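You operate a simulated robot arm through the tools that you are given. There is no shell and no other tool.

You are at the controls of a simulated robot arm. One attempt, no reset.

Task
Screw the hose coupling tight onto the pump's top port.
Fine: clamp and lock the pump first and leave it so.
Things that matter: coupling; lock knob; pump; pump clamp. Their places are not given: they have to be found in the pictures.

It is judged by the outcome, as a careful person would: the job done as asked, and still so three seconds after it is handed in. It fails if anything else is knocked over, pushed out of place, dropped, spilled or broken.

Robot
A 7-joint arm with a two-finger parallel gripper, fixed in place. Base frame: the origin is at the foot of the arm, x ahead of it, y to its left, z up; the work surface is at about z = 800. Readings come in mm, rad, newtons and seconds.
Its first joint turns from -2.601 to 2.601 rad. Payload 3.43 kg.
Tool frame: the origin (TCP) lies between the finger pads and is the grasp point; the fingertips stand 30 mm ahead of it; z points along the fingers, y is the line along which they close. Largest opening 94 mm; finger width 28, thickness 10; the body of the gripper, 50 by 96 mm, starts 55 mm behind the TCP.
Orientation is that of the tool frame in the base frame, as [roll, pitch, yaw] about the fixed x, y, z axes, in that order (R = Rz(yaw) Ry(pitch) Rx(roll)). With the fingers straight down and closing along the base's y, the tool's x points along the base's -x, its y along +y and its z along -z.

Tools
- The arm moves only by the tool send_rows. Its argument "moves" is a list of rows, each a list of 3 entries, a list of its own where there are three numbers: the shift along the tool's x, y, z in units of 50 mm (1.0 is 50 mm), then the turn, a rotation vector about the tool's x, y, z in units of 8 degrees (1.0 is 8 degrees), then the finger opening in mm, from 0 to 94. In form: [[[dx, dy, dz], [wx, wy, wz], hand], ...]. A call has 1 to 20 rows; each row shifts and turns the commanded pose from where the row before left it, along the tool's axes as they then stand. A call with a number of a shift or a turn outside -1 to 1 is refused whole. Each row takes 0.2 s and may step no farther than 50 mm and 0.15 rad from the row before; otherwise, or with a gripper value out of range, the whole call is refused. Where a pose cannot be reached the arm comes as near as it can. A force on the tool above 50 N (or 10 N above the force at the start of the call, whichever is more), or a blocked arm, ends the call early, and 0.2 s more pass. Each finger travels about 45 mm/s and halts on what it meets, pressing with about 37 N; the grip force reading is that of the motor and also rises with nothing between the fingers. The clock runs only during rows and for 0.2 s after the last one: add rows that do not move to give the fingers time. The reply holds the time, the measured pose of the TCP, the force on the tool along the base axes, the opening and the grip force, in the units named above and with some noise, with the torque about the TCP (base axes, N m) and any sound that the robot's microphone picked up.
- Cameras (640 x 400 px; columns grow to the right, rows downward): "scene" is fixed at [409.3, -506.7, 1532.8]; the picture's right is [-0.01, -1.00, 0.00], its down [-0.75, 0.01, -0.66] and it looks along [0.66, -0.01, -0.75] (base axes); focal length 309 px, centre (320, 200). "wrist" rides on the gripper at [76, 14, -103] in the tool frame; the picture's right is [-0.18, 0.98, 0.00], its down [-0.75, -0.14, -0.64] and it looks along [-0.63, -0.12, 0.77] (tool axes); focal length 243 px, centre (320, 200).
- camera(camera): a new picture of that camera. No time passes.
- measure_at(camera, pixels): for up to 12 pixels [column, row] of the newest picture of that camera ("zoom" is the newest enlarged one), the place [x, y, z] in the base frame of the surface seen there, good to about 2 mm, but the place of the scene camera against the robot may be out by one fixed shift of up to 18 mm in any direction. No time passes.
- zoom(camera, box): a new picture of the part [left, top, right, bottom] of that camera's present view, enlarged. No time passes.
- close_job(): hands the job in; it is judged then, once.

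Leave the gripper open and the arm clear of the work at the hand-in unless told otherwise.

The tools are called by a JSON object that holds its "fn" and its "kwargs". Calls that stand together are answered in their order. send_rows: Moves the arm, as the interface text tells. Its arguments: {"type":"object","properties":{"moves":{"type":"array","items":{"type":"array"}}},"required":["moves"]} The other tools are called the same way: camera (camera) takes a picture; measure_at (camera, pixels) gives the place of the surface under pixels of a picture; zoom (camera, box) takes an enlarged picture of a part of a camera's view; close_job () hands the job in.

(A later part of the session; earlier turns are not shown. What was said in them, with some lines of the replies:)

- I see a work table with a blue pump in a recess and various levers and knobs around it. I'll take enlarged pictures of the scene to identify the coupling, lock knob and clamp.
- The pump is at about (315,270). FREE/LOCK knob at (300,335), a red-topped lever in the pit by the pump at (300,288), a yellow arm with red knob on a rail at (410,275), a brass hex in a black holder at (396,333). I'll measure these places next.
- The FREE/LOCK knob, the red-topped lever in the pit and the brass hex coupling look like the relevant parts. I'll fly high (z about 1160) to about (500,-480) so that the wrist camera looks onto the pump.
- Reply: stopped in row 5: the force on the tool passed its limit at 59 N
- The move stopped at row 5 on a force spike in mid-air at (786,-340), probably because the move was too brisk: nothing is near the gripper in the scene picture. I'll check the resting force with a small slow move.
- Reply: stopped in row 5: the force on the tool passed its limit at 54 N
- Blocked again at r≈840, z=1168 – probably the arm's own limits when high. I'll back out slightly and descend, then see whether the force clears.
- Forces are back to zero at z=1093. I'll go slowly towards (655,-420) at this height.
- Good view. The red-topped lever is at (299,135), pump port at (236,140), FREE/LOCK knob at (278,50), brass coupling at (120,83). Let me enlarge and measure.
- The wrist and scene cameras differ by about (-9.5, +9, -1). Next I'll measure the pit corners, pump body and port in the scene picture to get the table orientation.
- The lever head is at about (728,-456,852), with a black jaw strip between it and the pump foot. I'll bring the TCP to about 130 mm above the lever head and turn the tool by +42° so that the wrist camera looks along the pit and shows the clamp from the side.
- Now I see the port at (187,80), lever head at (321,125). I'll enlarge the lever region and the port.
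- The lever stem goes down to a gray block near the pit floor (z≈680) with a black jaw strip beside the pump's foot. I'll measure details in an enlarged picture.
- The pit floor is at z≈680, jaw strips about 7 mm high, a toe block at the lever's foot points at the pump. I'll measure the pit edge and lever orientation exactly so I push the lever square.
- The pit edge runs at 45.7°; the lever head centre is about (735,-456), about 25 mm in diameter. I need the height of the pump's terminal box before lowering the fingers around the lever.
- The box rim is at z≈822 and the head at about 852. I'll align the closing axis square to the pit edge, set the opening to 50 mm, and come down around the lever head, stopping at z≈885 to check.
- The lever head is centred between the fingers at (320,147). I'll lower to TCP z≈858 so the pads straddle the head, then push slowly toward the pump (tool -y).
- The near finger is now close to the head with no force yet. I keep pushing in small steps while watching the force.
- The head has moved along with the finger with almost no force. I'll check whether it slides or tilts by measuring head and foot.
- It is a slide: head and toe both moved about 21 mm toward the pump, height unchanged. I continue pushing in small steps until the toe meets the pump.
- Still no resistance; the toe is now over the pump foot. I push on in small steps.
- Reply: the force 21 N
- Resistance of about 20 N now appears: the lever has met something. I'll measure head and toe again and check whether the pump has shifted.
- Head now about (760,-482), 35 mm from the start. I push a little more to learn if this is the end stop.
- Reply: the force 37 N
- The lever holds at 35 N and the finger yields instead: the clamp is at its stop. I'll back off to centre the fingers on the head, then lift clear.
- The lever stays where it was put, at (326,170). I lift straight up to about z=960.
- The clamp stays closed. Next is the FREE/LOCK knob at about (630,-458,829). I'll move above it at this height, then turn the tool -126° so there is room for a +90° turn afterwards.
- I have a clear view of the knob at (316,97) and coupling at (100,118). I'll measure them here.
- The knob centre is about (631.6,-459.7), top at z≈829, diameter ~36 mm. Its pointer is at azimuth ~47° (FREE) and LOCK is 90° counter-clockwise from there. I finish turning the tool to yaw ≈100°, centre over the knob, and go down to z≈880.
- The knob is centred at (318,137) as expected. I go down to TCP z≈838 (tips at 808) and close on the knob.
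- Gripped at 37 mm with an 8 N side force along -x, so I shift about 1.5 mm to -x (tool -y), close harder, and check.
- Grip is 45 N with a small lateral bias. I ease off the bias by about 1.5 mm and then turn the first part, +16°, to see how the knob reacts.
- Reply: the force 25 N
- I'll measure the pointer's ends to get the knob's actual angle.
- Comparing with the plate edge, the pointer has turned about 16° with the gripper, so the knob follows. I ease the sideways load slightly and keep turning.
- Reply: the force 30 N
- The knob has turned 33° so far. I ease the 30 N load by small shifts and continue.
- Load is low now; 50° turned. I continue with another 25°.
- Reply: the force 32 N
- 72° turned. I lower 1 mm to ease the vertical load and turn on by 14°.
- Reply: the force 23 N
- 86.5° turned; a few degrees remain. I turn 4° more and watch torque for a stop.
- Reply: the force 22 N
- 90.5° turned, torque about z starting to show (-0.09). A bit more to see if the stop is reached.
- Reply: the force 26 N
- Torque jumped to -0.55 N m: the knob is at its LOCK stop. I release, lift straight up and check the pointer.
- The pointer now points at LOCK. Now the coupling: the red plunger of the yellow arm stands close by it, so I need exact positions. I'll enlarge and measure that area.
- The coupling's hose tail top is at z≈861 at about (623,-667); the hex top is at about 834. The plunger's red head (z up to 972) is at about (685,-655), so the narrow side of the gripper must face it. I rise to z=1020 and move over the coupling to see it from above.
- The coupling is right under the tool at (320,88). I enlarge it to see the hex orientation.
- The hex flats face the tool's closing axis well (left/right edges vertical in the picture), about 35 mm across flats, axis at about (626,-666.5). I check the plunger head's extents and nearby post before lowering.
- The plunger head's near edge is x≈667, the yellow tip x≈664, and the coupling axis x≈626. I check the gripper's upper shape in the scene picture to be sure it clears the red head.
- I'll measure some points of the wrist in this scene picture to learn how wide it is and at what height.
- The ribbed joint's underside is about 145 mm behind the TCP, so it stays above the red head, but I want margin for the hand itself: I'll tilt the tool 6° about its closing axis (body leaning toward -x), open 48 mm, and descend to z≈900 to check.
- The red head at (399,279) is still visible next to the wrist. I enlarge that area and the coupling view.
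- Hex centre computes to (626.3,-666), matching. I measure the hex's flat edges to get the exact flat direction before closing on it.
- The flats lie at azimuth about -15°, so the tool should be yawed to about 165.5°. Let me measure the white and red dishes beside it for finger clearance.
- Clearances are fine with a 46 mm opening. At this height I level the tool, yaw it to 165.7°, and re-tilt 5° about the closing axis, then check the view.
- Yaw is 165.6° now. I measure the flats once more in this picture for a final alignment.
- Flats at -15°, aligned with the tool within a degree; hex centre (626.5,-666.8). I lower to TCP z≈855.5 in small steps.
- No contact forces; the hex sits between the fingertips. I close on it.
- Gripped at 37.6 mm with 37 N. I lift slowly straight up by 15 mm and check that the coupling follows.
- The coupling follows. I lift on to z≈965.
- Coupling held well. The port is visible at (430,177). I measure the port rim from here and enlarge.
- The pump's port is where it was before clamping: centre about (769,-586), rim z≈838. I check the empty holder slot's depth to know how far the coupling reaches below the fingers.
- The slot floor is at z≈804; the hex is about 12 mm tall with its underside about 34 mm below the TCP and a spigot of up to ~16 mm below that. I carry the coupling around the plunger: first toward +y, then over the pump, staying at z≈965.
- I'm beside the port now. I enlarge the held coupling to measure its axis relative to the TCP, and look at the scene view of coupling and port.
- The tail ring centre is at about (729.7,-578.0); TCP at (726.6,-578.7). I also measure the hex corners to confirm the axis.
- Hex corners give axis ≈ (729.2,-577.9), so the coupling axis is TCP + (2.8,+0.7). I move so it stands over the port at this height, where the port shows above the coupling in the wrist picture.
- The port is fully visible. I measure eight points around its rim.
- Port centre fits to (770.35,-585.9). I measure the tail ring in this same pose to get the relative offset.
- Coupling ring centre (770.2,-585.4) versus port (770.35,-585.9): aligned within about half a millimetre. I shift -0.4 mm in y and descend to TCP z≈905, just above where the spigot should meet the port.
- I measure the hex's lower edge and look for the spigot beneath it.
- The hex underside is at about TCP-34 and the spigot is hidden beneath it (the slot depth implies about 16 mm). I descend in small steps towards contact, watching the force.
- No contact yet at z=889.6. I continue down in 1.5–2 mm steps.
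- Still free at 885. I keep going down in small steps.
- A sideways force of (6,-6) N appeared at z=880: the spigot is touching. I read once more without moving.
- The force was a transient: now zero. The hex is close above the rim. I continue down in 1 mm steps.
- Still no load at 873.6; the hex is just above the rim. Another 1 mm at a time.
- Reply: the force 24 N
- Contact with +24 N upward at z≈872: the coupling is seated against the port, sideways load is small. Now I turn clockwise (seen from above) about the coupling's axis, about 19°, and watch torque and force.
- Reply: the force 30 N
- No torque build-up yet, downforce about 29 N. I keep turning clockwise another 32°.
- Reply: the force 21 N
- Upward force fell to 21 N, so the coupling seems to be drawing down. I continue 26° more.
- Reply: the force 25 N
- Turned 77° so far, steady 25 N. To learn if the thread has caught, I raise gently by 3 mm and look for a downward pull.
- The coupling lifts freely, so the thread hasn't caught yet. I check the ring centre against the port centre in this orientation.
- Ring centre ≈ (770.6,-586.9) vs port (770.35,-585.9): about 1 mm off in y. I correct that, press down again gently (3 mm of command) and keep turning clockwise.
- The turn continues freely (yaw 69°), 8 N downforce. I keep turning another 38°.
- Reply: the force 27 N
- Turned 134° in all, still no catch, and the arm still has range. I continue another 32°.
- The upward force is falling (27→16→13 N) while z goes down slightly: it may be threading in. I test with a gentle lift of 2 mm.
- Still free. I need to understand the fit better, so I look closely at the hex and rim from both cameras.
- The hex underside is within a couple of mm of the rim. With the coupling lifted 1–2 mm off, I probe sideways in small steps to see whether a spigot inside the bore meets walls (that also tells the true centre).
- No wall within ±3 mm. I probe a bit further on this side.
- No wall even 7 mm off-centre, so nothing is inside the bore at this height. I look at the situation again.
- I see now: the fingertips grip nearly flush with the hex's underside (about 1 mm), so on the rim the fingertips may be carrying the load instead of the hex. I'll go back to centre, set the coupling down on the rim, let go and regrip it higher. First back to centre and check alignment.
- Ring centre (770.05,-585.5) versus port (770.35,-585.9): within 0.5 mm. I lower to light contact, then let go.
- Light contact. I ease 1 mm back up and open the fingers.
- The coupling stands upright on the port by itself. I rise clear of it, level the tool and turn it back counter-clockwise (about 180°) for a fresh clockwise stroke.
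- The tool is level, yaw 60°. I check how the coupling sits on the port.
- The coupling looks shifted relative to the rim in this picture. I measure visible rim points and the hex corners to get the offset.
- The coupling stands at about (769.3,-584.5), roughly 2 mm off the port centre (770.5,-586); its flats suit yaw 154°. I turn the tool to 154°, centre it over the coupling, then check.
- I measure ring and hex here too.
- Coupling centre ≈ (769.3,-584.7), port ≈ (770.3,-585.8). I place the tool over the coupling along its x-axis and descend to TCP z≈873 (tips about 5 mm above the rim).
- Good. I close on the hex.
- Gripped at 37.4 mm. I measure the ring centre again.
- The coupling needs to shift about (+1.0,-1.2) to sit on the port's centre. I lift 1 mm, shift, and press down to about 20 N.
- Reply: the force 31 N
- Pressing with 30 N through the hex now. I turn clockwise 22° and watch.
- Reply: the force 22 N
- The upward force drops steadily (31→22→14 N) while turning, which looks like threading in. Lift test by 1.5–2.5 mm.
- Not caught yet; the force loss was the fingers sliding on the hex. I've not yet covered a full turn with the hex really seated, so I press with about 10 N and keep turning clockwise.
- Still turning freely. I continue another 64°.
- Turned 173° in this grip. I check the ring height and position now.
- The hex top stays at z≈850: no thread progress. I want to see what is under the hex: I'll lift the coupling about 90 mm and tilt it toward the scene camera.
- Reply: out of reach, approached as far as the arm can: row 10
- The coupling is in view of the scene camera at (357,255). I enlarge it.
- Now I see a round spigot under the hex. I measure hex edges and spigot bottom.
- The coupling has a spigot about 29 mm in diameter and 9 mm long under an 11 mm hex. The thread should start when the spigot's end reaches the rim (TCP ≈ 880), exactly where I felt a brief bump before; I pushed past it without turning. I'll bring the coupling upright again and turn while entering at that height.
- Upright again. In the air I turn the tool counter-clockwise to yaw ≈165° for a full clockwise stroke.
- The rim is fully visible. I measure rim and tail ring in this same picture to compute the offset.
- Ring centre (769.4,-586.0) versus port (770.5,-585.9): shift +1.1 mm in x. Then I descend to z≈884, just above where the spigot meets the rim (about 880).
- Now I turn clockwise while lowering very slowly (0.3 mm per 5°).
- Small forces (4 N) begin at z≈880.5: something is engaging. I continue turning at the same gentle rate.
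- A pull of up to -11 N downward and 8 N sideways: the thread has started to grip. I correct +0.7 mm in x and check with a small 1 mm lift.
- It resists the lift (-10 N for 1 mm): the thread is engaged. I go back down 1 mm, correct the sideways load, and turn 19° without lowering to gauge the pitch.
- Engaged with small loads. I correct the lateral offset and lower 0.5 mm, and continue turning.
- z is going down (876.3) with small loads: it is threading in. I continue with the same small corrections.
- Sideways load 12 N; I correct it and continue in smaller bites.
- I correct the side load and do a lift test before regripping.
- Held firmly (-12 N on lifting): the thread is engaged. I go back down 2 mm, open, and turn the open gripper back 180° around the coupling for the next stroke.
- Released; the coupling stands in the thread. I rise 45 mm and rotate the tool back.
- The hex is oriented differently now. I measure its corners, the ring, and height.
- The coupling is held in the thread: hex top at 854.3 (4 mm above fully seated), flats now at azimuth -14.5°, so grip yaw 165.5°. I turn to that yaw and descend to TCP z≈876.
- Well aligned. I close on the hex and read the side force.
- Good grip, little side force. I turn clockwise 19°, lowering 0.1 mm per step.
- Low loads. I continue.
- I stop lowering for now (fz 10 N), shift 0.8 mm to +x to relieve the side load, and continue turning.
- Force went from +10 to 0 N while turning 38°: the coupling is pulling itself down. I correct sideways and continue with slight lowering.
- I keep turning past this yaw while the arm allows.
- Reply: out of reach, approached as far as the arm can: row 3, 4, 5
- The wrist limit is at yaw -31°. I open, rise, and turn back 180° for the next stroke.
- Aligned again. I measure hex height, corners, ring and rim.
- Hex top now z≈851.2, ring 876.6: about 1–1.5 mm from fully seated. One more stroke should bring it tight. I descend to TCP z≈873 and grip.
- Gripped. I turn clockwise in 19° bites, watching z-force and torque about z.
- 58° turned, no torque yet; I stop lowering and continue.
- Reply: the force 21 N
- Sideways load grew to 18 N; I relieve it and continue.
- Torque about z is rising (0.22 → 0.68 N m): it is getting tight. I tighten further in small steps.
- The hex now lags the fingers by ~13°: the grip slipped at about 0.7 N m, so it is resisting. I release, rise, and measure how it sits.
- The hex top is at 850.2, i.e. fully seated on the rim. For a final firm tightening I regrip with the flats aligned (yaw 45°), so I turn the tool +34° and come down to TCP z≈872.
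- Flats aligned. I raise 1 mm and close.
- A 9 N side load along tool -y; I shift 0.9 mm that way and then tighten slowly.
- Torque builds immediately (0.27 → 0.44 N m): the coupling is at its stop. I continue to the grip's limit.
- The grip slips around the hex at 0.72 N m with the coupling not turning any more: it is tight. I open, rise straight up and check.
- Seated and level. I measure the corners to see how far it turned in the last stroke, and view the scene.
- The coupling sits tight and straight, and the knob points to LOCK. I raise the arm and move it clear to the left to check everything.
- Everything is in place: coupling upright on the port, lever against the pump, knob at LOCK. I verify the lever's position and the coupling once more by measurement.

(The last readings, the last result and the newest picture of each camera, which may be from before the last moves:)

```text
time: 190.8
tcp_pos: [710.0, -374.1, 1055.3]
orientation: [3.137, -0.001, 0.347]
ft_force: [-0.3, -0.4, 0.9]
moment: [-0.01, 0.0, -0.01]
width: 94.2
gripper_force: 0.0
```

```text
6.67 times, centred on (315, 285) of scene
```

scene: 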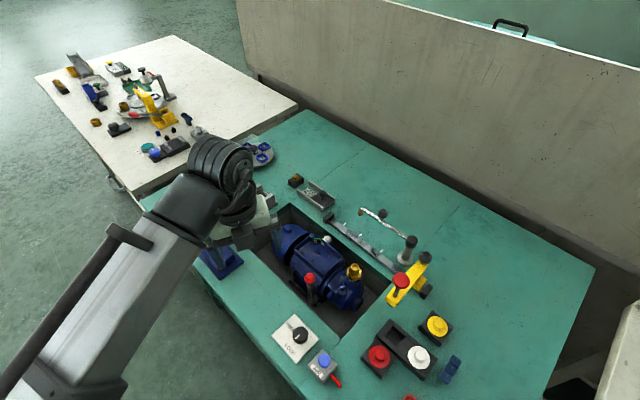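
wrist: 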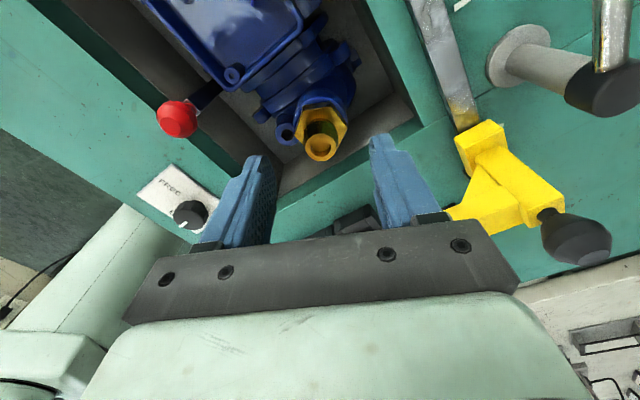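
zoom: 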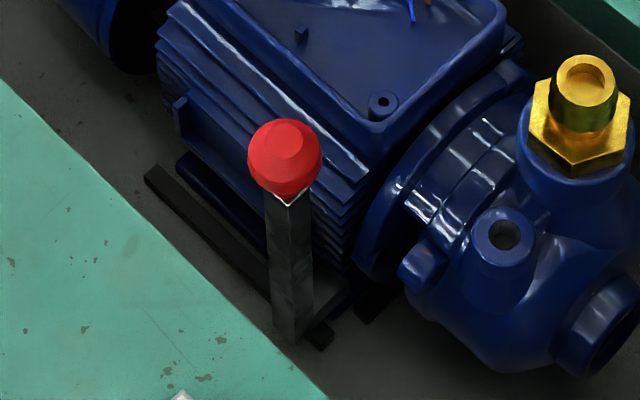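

The lever is at its clamped place (same as when I set it), the knob points to LOCK, and the coupling is seated straight and tight on the port. The gripper is open and the arm is clear. I hand the job in.

{"fn": "close_job", "kwargs": {}}

```text
The job is handed in.
```

The hose coupling is screwed onto the pump's top port and seated on the rim. I clamped and locked the pump first and left it that way.

- **Clamp:** I slid the red-topped lever about 35 mm toward the pump until it hit its stop, and it held against a 35 N push. At hand-in it was still where I left it.
- **Lock knob:** I turned it about 90° counter-clockwise to its stop. The pointer now shows LOCK.
- **Coupling:** My first attempts did not catch the thread. It caught once I turned while the spigot entered the port. I then screwed it down over several strokes until the hex sat on the rim.
- **Tightness:** On the last stroke it would not turn any further and the gripper slipped on the hex at about 0.7 N m. That is as tight as this gripper can get it.

While the thread was engaged, side loads on the port reached about 18 N. My wrist measurements of the port drifted by roughly 1 mm, which is within measuring error, and the scene camera showed no shift of the pump.

I saw nothing else knocked over or moved. The gripper is open and the arm is clear of the work.
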